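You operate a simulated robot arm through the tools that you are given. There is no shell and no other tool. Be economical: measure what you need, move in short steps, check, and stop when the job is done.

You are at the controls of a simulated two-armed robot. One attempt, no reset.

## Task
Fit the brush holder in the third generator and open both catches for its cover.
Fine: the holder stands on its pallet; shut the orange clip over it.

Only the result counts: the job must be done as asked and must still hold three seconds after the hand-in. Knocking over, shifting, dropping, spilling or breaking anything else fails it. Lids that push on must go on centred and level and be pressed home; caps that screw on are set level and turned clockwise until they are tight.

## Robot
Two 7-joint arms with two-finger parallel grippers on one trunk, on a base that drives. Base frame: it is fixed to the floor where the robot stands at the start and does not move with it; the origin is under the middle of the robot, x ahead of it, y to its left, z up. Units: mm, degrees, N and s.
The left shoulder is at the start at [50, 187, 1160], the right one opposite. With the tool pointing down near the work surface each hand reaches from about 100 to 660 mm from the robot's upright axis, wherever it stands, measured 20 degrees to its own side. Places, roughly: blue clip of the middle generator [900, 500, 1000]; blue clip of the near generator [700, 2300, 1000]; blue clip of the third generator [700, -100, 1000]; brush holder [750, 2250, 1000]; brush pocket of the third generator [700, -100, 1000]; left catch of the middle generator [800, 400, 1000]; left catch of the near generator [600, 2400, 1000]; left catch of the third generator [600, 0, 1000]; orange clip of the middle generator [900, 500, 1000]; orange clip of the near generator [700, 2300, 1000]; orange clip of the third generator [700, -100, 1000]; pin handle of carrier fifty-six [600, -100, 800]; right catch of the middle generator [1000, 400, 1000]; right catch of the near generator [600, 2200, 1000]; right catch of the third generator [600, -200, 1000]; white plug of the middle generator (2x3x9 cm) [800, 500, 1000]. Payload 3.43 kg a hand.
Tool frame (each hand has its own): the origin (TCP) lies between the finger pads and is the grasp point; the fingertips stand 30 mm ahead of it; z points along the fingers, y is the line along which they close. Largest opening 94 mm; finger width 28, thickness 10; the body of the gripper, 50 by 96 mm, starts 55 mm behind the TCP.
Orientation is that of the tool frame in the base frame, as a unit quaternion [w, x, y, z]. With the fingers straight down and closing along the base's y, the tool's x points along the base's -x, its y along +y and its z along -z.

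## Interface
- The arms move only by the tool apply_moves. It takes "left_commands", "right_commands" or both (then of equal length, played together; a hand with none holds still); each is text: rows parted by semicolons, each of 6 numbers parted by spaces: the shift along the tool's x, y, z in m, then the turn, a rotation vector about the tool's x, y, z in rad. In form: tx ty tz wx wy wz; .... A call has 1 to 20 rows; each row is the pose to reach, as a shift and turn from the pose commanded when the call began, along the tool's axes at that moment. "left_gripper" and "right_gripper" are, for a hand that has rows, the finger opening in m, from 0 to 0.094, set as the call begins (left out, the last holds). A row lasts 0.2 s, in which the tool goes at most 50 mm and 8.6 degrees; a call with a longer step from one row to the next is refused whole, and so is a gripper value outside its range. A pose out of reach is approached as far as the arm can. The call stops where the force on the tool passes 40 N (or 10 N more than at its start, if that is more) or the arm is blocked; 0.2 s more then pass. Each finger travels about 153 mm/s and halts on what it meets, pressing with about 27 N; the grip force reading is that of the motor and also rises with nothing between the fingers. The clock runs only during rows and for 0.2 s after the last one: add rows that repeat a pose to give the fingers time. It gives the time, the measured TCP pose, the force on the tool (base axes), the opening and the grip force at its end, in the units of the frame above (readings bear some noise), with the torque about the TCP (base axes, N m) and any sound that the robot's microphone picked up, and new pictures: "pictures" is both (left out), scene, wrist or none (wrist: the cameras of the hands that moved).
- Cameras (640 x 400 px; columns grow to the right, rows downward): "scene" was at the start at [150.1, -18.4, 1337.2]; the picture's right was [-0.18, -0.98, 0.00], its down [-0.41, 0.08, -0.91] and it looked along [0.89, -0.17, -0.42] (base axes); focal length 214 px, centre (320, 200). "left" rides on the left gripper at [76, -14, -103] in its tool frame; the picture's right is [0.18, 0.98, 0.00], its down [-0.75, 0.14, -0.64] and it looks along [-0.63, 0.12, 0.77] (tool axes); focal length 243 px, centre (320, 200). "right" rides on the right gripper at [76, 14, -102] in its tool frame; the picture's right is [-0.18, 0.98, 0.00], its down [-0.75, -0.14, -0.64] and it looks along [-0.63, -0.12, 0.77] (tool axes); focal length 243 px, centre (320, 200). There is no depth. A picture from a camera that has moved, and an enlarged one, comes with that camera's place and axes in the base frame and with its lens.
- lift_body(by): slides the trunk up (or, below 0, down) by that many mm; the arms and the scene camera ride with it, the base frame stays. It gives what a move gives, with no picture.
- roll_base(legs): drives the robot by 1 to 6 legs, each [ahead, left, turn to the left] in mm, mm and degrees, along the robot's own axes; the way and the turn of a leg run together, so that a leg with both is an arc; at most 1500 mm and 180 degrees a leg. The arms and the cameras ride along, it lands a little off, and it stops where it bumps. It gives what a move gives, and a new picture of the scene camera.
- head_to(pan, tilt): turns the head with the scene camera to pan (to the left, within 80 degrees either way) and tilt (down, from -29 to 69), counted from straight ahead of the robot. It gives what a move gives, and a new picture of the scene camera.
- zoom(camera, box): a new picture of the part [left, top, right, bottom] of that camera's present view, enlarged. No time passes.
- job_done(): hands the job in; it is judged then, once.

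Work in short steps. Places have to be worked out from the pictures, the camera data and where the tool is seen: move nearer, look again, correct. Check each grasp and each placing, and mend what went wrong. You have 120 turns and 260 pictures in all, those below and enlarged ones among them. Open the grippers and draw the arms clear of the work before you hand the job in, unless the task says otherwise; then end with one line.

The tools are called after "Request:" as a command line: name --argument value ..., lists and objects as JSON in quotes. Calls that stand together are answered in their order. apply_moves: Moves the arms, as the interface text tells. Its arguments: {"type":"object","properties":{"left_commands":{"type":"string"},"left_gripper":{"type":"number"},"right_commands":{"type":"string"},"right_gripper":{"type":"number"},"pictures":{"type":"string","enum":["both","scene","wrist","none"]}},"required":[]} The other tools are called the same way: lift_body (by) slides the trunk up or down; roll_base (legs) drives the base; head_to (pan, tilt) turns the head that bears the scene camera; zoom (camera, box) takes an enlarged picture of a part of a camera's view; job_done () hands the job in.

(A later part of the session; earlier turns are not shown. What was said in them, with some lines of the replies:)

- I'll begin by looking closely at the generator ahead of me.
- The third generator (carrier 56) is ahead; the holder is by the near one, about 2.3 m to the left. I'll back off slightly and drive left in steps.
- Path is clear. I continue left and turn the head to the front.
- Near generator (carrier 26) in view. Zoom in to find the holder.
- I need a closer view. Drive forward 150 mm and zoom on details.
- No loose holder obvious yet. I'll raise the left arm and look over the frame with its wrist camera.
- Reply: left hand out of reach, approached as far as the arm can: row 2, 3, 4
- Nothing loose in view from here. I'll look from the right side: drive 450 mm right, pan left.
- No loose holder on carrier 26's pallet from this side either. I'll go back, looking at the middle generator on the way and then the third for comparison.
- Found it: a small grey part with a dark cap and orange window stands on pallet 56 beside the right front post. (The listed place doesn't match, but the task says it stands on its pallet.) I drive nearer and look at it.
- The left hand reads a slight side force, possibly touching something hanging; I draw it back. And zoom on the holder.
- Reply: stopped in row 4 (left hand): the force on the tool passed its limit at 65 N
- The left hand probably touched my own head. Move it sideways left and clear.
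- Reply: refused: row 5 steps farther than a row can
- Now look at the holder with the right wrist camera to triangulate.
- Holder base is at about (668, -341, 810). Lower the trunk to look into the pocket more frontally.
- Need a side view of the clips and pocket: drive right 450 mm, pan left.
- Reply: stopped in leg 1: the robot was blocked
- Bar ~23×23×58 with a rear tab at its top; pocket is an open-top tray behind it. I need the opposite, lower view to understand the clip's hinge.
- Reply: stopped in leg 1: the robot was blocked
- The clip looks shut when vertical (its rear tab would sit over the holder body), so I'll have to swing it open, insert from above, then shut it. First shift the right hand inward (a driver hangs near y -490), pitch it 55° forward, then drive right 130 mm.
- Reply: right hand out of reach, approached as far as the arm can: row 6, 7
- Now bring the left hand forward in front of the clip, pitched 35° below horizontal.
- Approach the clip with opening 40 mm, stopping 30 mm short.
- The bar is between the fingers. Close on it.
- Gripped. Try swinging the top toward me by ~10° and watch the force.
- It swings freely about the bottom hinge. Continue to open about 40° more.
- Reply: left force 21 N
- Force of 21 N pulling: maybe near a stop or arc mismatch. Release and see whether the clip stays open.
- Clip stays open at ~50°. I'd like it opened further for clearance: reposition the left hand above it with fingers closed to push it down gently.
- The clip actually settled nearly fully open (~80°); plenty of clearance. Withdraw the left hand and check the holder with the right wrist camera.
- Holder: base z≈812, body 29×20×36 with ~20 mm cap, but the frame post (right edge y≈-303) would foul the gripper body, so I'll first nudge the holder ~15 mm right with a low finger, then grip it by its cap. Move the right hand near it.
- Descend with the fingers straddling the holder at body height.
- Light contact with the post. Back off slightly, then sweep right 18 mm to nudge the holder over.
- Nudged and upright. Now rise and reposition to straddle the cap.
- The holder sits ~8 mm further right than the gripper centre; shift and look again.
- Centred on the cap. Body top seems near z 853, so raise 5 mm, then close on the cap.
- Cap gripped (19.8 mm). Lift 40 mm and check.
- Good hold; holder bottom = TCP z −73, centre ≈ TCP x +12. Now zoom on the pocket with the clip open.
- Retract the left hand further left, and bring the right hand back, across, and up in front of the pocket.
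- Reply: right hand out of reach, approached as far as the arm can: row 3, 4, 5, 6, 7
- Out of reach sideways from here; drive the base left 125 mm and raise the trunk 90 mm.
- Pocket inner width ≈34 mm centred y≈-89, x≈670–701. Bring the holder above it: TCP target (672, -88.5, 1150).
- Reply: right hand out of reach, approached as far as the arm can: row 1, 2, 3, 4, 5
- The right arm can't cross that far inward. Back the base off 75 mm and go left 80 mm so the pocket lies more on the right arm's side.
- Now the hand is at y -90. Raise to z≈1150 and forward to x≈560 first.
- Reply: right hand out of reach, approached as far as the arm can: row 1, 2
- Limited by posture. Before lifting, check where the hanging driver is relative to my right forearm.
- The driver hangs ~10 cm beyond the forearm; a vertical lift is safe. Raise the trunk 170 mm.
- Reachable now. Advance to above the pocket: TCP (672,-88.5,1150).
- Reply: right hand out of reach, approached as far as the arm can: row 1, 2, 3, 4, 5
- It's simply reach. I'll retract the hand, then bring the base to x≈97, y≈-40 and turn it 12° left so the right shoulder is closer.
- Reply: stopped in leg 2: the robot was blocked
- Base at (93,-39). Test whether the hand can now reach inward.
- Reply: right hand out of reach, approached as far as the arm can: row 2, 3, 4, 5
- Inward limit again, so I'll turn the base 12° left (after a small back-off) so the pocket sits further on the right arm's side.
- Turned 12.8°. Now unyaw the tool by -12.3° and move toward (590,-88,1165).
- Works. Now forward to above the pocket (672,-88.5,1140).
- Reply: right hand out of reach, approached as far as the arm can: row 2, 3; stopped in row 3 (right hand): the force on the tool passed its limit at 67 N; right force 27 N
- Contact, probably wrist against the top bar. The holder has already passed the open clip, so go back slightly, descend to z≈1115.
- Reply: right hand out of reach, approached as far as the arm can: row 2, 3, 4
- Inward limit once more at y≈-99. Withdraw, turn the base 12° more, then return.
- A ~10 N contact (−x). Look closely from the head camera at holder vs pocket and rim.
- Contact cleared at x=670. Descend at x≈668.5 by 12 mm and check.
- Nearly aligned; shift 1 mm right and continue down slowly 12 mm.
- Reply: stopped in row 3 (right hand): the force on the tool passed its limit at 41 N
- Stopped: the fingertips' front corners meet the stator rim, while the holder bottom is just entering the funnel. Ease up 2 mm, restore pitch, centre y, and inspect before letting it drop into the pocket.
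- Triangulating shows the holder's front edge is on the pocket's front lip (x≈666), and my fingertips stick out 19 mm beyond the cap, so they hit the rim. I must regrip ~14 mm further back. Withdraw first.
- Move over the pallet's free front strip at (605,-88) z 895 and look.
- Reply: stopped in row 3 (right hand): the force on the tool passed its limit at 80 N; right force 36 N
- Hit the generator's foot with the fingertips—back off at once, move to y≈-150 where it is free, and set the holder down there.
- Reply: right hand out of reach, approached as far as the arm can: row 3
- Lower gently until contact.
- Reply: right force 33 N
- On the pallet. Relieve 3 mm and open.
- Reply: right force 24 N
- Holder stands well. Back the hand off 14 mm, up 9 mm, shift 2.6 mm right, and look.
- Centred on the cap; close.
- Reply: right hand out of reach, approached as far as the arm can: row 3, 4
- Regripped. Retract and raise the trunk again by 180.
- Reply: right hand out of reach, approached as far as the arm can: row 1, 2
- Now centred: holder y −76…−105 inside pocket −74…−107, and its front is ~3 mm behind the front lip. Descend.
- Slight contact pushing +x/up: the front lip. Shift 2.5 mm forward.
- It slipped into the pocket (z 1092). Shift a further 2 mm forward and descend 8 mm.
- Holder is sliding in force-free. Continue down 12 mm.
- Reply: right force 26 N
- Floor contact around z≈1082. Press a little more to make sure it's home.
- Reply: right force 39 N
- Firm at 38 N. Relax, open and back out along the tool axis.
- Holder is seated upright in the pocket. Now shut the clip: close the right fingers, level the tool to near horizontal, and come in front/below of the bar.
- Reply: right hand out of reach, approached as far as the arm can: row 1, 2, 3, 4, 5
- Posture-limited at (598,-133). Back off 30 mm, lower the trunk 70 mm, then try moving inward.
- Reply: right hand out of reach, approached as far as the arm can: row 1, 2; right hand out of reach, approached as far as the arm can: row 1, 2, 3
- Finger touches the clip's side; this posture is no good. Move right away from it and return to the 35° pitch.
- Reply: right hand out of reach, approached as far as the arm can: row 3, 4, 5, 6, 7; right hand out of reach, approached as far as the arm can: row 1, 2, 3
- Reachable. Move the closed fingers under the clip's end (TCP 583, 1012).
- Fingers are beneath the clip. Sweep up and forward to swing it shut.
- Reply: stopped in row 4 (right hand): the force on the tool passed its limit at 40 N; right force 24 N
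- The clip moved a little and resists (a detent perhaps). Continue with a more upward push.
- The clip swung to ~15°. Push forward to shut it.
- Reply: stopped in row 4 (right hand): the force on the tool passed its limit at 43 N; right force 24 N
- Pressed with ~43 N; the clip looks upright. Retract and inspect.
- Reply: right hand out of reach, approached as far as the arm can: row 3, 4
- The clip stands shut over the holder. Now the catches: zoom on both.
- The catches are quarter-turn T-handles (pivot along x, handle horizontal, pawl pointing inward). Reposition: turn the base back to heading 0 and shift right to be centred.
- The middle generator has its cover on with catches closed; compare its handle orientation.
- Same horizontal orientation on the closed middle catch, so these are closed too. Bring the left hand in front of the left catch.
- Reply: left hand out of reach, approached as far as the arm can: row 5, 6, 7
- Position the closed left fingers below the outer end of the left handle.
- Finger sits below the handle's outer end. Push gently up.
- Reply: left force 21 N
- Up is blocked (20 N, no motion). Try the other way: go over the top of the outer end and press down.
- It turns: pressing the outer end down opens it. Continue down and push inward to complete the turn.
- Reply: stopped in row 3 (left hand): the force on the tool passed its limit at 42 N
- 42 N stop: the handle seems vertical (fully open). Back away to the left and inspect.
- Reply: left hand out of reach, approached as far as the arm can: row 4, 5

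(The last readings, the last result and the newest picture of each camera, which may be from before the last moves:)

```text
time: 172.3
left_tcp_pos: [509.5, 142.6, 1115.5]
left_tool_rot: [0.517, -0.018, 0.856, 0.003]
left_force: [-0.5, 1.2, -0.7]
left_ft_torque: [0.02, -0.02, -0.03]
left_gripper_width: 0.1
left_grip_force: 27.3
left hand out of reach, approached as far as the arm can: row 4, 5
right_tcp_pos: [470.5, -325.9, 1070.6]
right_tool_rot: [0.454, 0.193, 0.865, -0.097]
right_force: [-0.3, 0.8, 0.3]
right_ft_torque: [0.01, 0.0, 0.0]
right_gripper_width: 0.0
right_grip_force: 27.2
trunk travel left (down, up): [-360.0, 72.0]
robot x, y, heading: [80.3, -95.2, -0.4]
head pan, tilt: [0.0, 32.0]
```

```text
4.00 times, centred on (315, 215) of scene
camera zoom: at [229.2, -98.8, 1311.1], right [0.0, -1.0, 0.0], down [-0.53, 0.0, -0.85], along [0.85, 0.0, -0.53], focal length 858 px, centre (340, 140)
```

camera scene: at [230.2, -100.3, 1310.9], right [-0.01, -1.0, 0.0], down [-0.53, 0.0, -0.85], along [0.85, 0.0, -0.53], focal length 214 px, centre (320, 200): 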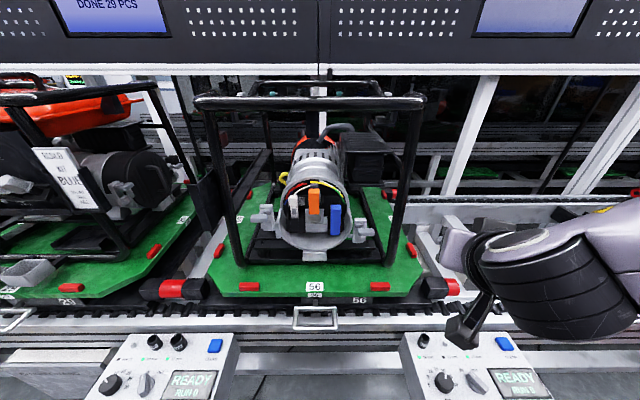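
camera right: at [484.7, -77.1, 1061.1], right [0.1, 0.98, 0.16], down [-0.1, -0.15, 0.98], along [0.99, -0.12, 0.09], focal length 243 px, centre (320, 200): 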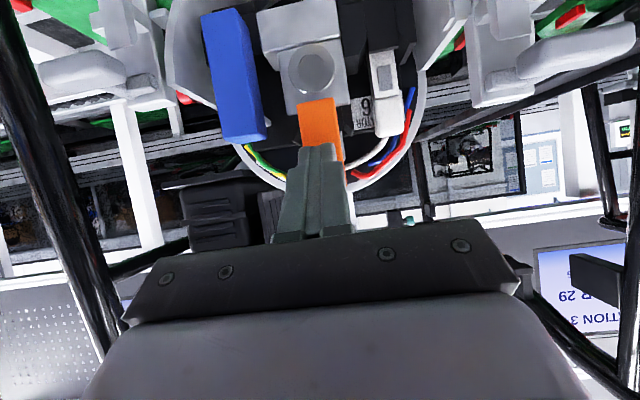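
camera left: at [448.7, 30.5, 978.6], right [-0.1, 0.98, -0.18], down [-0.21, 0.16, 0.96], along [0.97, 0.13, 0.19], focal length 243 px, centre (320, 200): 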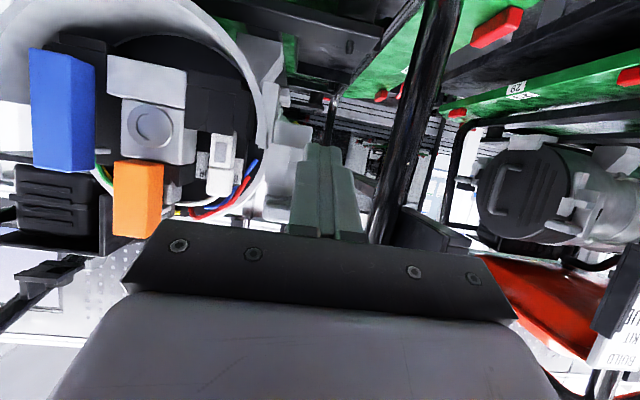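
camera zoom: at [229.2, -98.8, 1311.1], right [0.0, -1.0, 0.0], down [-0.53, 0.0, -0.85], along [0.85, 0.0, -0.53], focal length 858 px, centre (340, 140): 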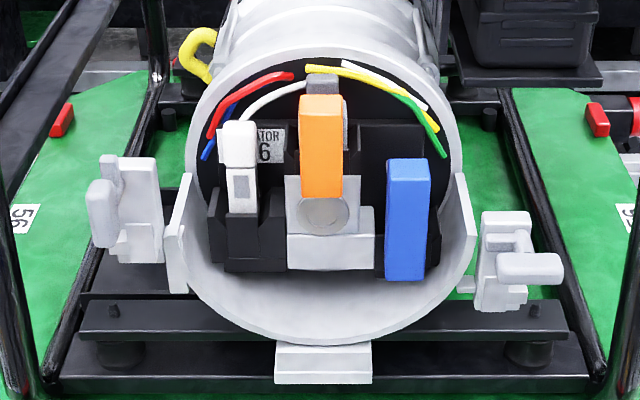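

Left catch open. Now the right one: its handle is at x≈620, y −192…−234, z≈979. Unyaw the right hand and bring it above the outer end.

Request:
apply_moves --right_commands "-0.004 0.032 0.01 -0.0895 0 -0.063; -0.0075 0.064 0.019 -0.179 0 -0.126; -0.011 0.096 0.029 -0.2685 0 -0.189; -0.0148 0.127 0.0384 -0.358 0 -0.252" --pictures "wrist"

Request:
zoom --camera "scene" --box '[335, 180, 405, 250]'

```text
time: 173.3
left_tcp_pos: [512.4, 141.2, 1115.3]
left_tool_rot: [0.517, -0.017, 0.856, 0.002]
left_force: [-0.1, 0.5, 0.2]
left_ft_torque: [0.01, 0.02, 0.01]
left_gripper_width: 0.0
left_grip_force: 27.1
right_tcp_pos: [560.6, -228.5, 1059.3]
right_tool_rot: [0.464, -0.002, 0.886, 0.003]
right_force: [-0.2, 0.0, -0.4]
right_ft_torque: [-0.02, 0.01, 0.02]
right_gripper_width: 0.0
right_grip_force: 26.9
trunk travel left (down, up): [-360.0, 72.0]
robot x, y, heading: [81.4, -100.4, -0.3]
head pan, tilt: [0.0, 32.0]
camera right: at [433.0, -215.9, 1053.5], right [0.1, 0.98, 0.15], down [-0.1, -0.14, 0.98], along [0.99, -0.11, 0.08], focal length 243 px, centre (320, 200)
```

right: 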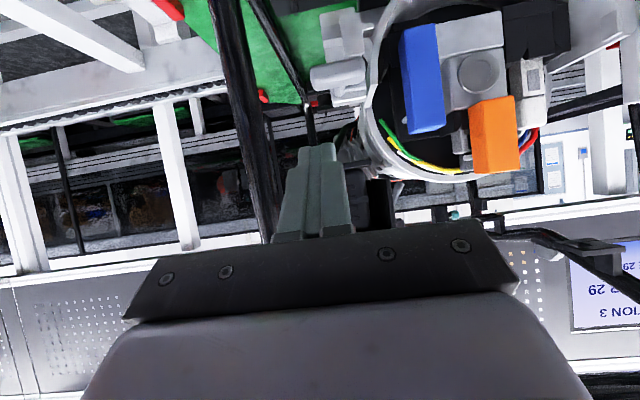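

```text
5.71 times, centred on (370, 215) of scene
camera zoom: at [230.4, -99.7, 1310.9], right [0.0, -1.0, 0.0], down [-0.53, 0.0, -0.85], along [0.85, 0.0, -0.53], focal length 1226 px, centre (34, 114)
```

zoom: 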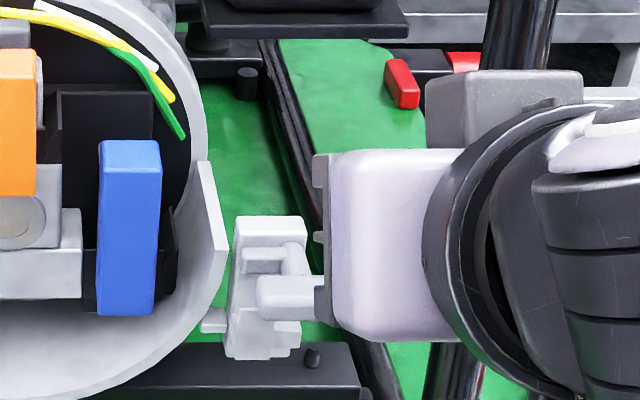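

Request:
apply_moves --right_commands "-0.0015 0.001 0.023 0 0 0; -0.003 0.0015 0.046 0 0 0; 0.005 0.0015 0.0516 0 0 0; 0.011 0.0015 0.0557 0 0 0; 0.016 0.0015 0.059 0 0 0; 0.021 0.0015 0.0625 0 0 0; 0.0256 0.0015 0.066 0 0 0" --pictures "none"

Request:
zoom --camera "scene" --box '[335, 180, 405, 250]'

```text
time: 174.9
left_tcp_pos: [511.5, 141.6, 1115.7]
left_tool_rot: [0.518, -0.016, 0.855, 0.001]
left_force: [-0.2, -0.3, 0.5]
left_ft_torque: [-0.01, -0.01, 0.0]
left_gripper_width: 0.1
left_grip_force: 27.2
right_tcp_pos: [594.3, -241.9, 1016.1]
right_tool_rot: [0.464, 0.0, 0.886, 0.002]
right_force: [-0.7, 0.2, -0.1]
right_ft_torque: [0.03, 0.02, 0.01]
right_gripper_width: 0.2
right_grip_force: 26.6
right hand out of reach, approached as far as the arm can: row 2, 3, 4, 5, 6, 7
trunk travel left (down, up): [-360.0, 72.0]
robot x, y, heading: [80.5, -100.0, -0.4]
head pan, tilt: [0.0, 32.0]
```

```text
5.71 times, centred on (370, 215) of scene
camera zoom: at [230.0, -99.7, 1311.0], right [0.0, -1.0, 0.0], down [-0.53, 0.0, -0.85], along [0.85, 0.0, -0.53], focal length 1226 px, centre (34, 114)
```

zoom: 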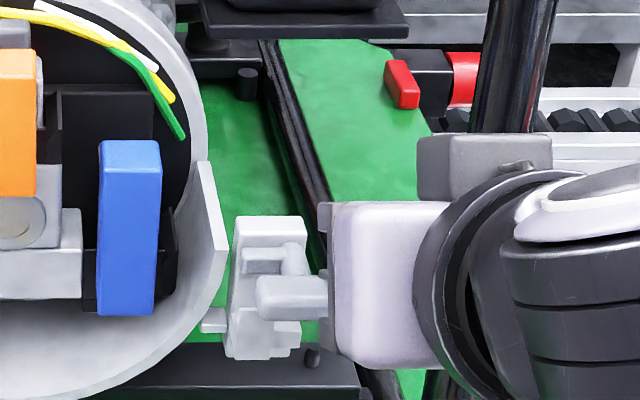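

Inward limit again; back the hand off, shift the base left 45 mm, and retry.

Request:
apply_moves --right_commands "-0.01 0 -0.02 0 0 0; -0.01 -0.01 -0.05 0 0 0; -0.005 -0.01 -0.08 0 0 0" --pictures "none"

Request:
roll_base --legs '[[0, 45, 0]]'

```text
time: 175.7
left_tcp_pos: [511.2, 141.3, 1114.3]
left_tool_rot: [0.517, -0.017, 0.856, 0.003]
left_force: [-1.0, 0.0, 0.2]
left_ft_torque: [0.02, 0.01, -0.01]
left_gripper_width: 0.1
left_grip_force: 26.7
right_tcp_pos: [530.5, -251.3, 1066.8]
right_tool_rot: [0.464, 0.0, 0.886, 0.002]
right_force: [-0.3, 0.6, -0.4]
right_ft_torque: [-0.01, 0.01, 0.0]
right_gripper_width: 0.0
right_grip_force: 26.5
trunk travel left (down, up): [-360.0, 72.0]
robot x, y, heading: [80.9, -96.0, -0.3]
head pan, tilt: [0.0, 32.0]
```

```text
time: 176.8
left_tcp_pos: [511.8, 185.9, 1114.5]
left_tool_rot: [0.518, -0.017, 0.855, 0.003]
left_force: [0.0, 0.4, 0.3]
left_ft_torque: [0.0, 0.01, -0.05]
left_gripper_width: 0.1
left_grip_force: 27.3
right_tcp_pos: [531.6, -206.5, 1066.7]
right_tool_rot: [0.464, -0.001, 0.886, 0.002]
right_force: [-0.3, 0.2, 0.8]
right_ft_torque: [-0.01, -0.01, 0.0]
right_gripper_width: 0.1
right_grip_force: 27.0
trunk travel left (down, up): [-360.0, 72.0]
robot x, y, heading: [83.1, -55.0, -0.3]
head pan, tilt: [0.0, 32.0]
camera scene: at [230.2, -54.9, 1311.0], right [0.0, -1.0, 0.0], down [-0.53, 0.0, -0.85], along [0.85, 0.0, -0.53], focal length 214 px, centre (320, 200)
```

scene: 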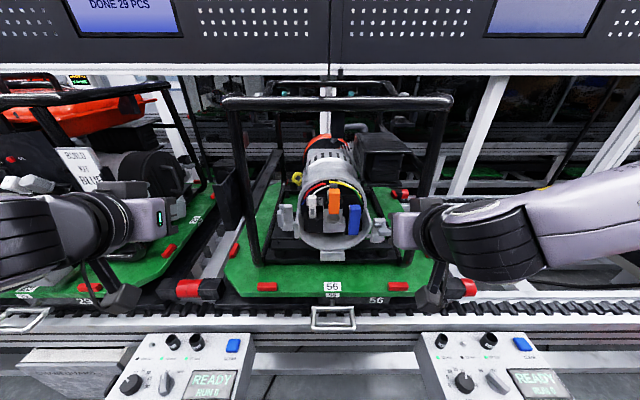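

Request:
apply_moves --right_commands "-0.004 -0.0107 0.038 0 0 0; -0.010 -0.0215 0.076 0 0 0; -0.010 -0.0215 0.076 0 0 0" --pictures "none"

Request:
zoom --camera "scene" --box '[345, 180, 425, 260]'

```text
time: 177.6
left_tcp_pos: [511.9, 186.4, 1114.8]
left_tool_rot: [0.517, -0.017, 0.856, 0.003]
left_force: [-0.9, 0.3, 0.6]
left_ft_torque: [-0.04, -0.01, -0.02]
left_gripper_width: 0.0
left_grip_force: 26.7
right_tcp_pos: [601.1, -226.9, 1031.2]
right_tool_rot: [0.464, 0.0, 0.886, 0.002]
right_force: [0.1, -0.8, -0.6]
right_ft_torque: [-0.01, 0.0, -0.02]
right_gripper_width: 0.0
right_grip_force: 26.8
trunk travel left (down, up): [-360.0, 72.0]
robot x, y, heading: [81.6, -52.2, -0.3]
head pan, tilt: [0.0, 32.0]
```

```text
5.00 times, centred on (385, 220) of scene
camera zoom: at [230.1, -55.4, 1311.0], right [0.0, -1.0, 0.0], down [-0.53, 0.0, -0.85], along [0.85, 0.0, -0.53], focal length 1072 px, centre (-5, 100)
```

zoom: 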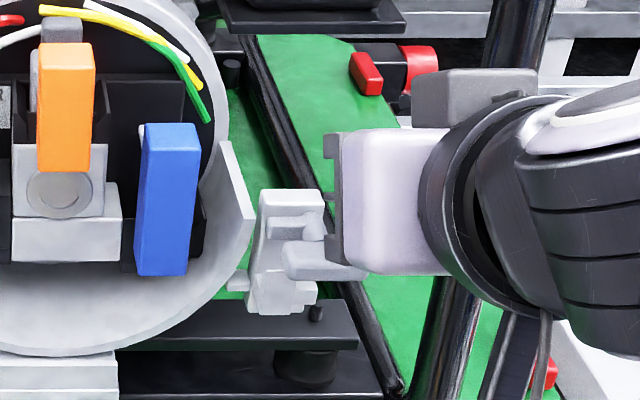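

Reached. Press down on the outer end of the right handle.

Request:
apply_moves --right_commands "0.0065 0 0.0045 0 0 0; 0.0123 0 0.0085 0 0 0; 0.0164 0 0.0114 0 0 0; 0.0205 0 0.0142 0 0 0; 0.0246 0 0.017 0 0 0; 0.0288 0 0.02 0 0 0" --pictures "none"

Request:
zoom --camera "scene" --box '[345, 180, 425, 260]'

```text
time: 178.9
left_tcp_pos: [510.0, 187.2, 1115.5]
left_tool_rot: [0.519, -0.016, 0.855, 0.001]
left_force: [-0.4, 0.0, -0.6]
left_ft_torque: [-0.01, 0.0, -0.03]
left_gripper_width: 0.0
left_grip_force: 26.9
right_tcp_pos: [600.0, -227.0, 998.1]
right_tool_rot: [0.467, -0.002, 0.884, 0.005]
right_force: [-6.5, 1.1, 10.4]
right_ft_torque: [0.12, -0.06, 0.07]
right_gripper_width: 0.0
right_grip_force: 27.0
trunk travel left (down, up): [-360.0, 72.0]
robot x, y, heading: [77.9, -52.1, -0.4]
head pan, tilt: [0.0, 32.0]
```

```text
5.00 times, centred on (385, 220) of scene
camera zoom: at [228.5, -54.9, 1311.4], right [0.0, -1.0, 0.0], down [-0.53, 0.0, -0.85], along [0.85, 0.0, -0.53], focal length 1072 px, centre (-5, 100)
```

zoom: 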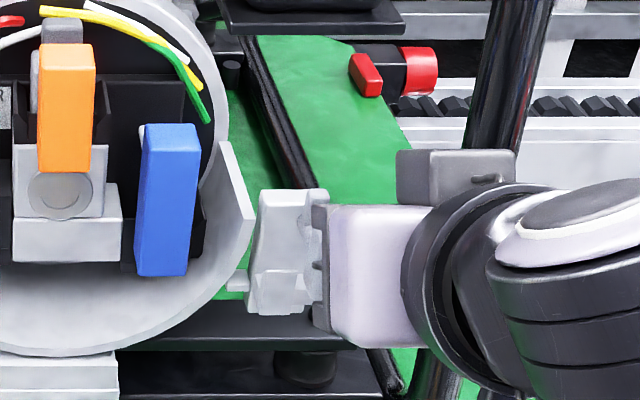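

It turns. Go further down, then push inward (+y) to the stop.

Request:
apply_moves --right_commands "0.004 0 0.003 0 0 0; 0.008 0.001 0.0055 0 0 0; 0.01 0.004 0.007 0 0 0; 0.01 0.007 0.007 0 0 0; 0.01 0.01 0.007 0 0 0; 0.01 0.013 0.007 0 0 0" --pictures "none"

Request:
apply_moves --right_commands "0 -0.015 0 0 0 0; -0.005 -0.025 -0.03 0 0 0; -0.01 -0.03 -0.07 0 0 0; -0.01 -0.04 -0.11 0 0 0" --pictures "none"

Request:
zoom --camera "scene" --box '[265, 165, 405, 265]'

```text
time: 179.5
left_tcp_pos: [509.1, 186.0, 1117.2]
left_tool_rot: [0.518, -0.017, 0.855, 0.002]
left_force: [0.1, 0.0, -0.6]
left_ft_torque: [0.0, 0.0, -0.03]
left_gripper_width: 0.1
left_grip_force: 27.4
right_tcp_pos: [599.4, -227.8, 996.6]
right_tool_rot: [0.473, 0.0, 0.881, 0.005]
right_force: [-19.9, -3.7, 15.4]
right_ft_torque: [0.22, -0.16, 0.25]
right_gripper_width: 0.1
right_grip_force: 27.4
trunk travel left (down, up): [-360.0, 72.0]
robot x, y, heading: [78.8, -51.0, -0.3]
head pan, tilt: [0.0, 32.0]
stopped in row 2 (right hand): the force on the tool passed its limit at 43 N (the readings are from after the stop); the commanded pose is now the measured one
```

```text
time: 180.5
left_tcp_pos: [511.7, 185.7, 1114.5]
left_tool_rot: [0.517, -0.017, 0.856, 0.003]
left_force: [0.3, 0.1, 0.7]
left_ft_torque: [0.0, 0.03, 0.01]
left_gripper_width: 0.0
left_grip_force: 26.9
right_tcp_pos: [516.0, -268.6, 1066.7]
right_tool_rot: [0.469, 0.001, 0.883, 0.003]
right_force: [0.6, -0.7, -0.2]
right_ft_torque: [0.0, -0.01, -0.01]
right_gripper_width: 0.0
right_grip_force: 27.1
trunk travel left (down, up): [-360.0, 72.0]
robot x, y, heading: [80.8, -55.8, -0.2]
head pan, tilt: [0.0, 32.0]
```

```text
4.00 times, centred on (335, 215) of scene
camera zoom: at [229.2, -55.7, 1311.0], right [0.0, -1.0, 0.0], down [-0.53, 0.0, -0.85], along [0.85, 0.0, -0.53], focal length 858 px, centre (260, 140)
5 turns are left
```

zoom: 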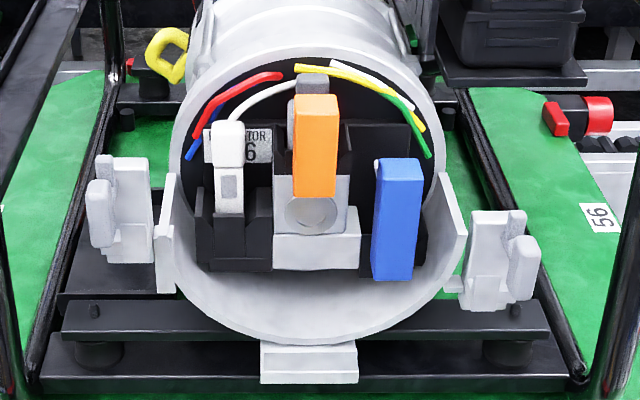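

Both handles now stand vertical, mirror-symmetric. Open the grippers, draw both arms back, and take a last look at the clip.

Request:
apply_moves --left_commands "0.01 0.02 -0.03 0 0 0; 0.02 0.04 -0.06 0 0 0; 0.03 0.06 -0.09 0 0 0" --right_commands "0.01 -0.02 -0.03 0 0 0; 0.02 -0.04 -0.06 0 0 0; 0.03 -0.06 -0.09 0 0 0" --left_gripper 0.06 --right_gripper 0.06 --pictures "none"

Request:
zoom --camera "scene" --box '[310, 175, 360, 225]'

Request:
zoom --camera "right" --box '[320, 0, 560, 180]'

```text
time: 181.3
left_tcp_pos: [475.3, 259.7, 1173.5]
left_tool_rot: [0.518, -0.015, 0.855, 0.001]
left_force: [-1.0, -0.3, 0.8]
left_ft_torque: [0.02, 0.02, 0.02]
left_gripper_width: 59.8
left_grip_force: 0.0
left hand out of reach, approached as far as the arm can: row 1, 2, 3
right_tcp_pos: [487.7, -342.5, 1113.3]
right_tool_rot: [0.47, 0.0, 0.882, 0.005]
right_force: [-1.6, 0.6, 0.1]
right_ft_torque: [0.02, 0.01, -0.01]
right_gripper_width: 60.0
right_grip_force: 0.0
right hand out of reach, approached as far as the arm can: row 1, 2, 3
trunk travel left (down, up): [-360.0, 72.0]
robot x, y, heading: [82.5, -54.1, -0.3]
head pan, tilt: [0.0, 32.0]
```

```text
8.00 times, centred on (335, 200) of scene
camera zoom: at [227.3, -56.6, 1311.4], right [0.0, -1.0, 0.0], down [-0.53, 0.0, -0.85], along [0.85, 0.0, -0.53], focal length 1716 px, centre (200, 200)
```

zoom: 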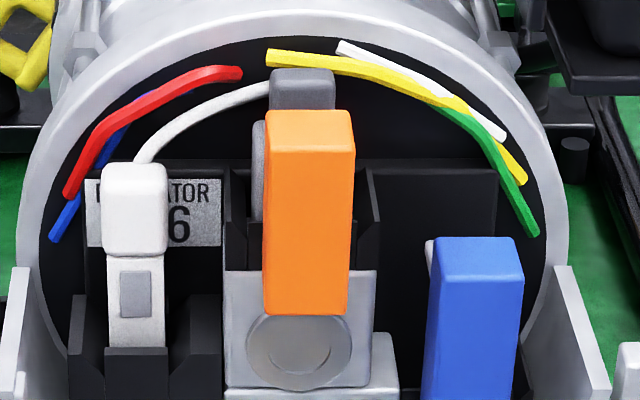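

```text
2.22 times, centred on (440, 90) of right
camera zoom: at [360.6, -328.4, 1107.7], right [0.1, 0.98, 0.16], down [-0.11, -0.15, 0.98], along [0.99, -0.12, 0.1], focal length 539 px, centre (53, 444)
4 turns are left
```

zoom: 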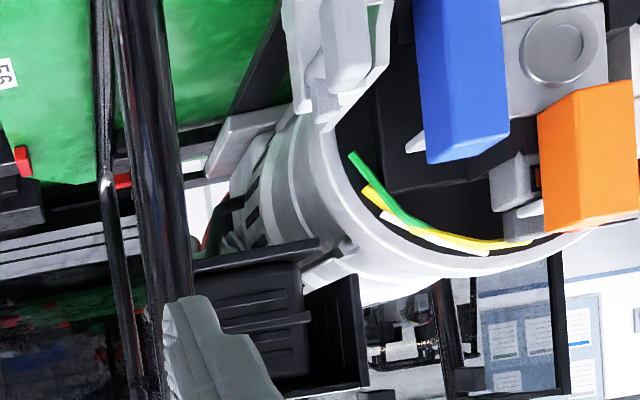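

The orange bar is parallel to the shut blue clip, and its tab sits over the holder. Both catches are open and the arms are clear, so I hand in.

Request:
job_done

```text
The job is handed in.
```

The brush holder is seated in the third generator's pocket, the orange clip is shut over it, and both catches are turned open; no click was heard at the clip, and my fingertips hit the generator's foot once (80 N) with no shift visible afterwards.
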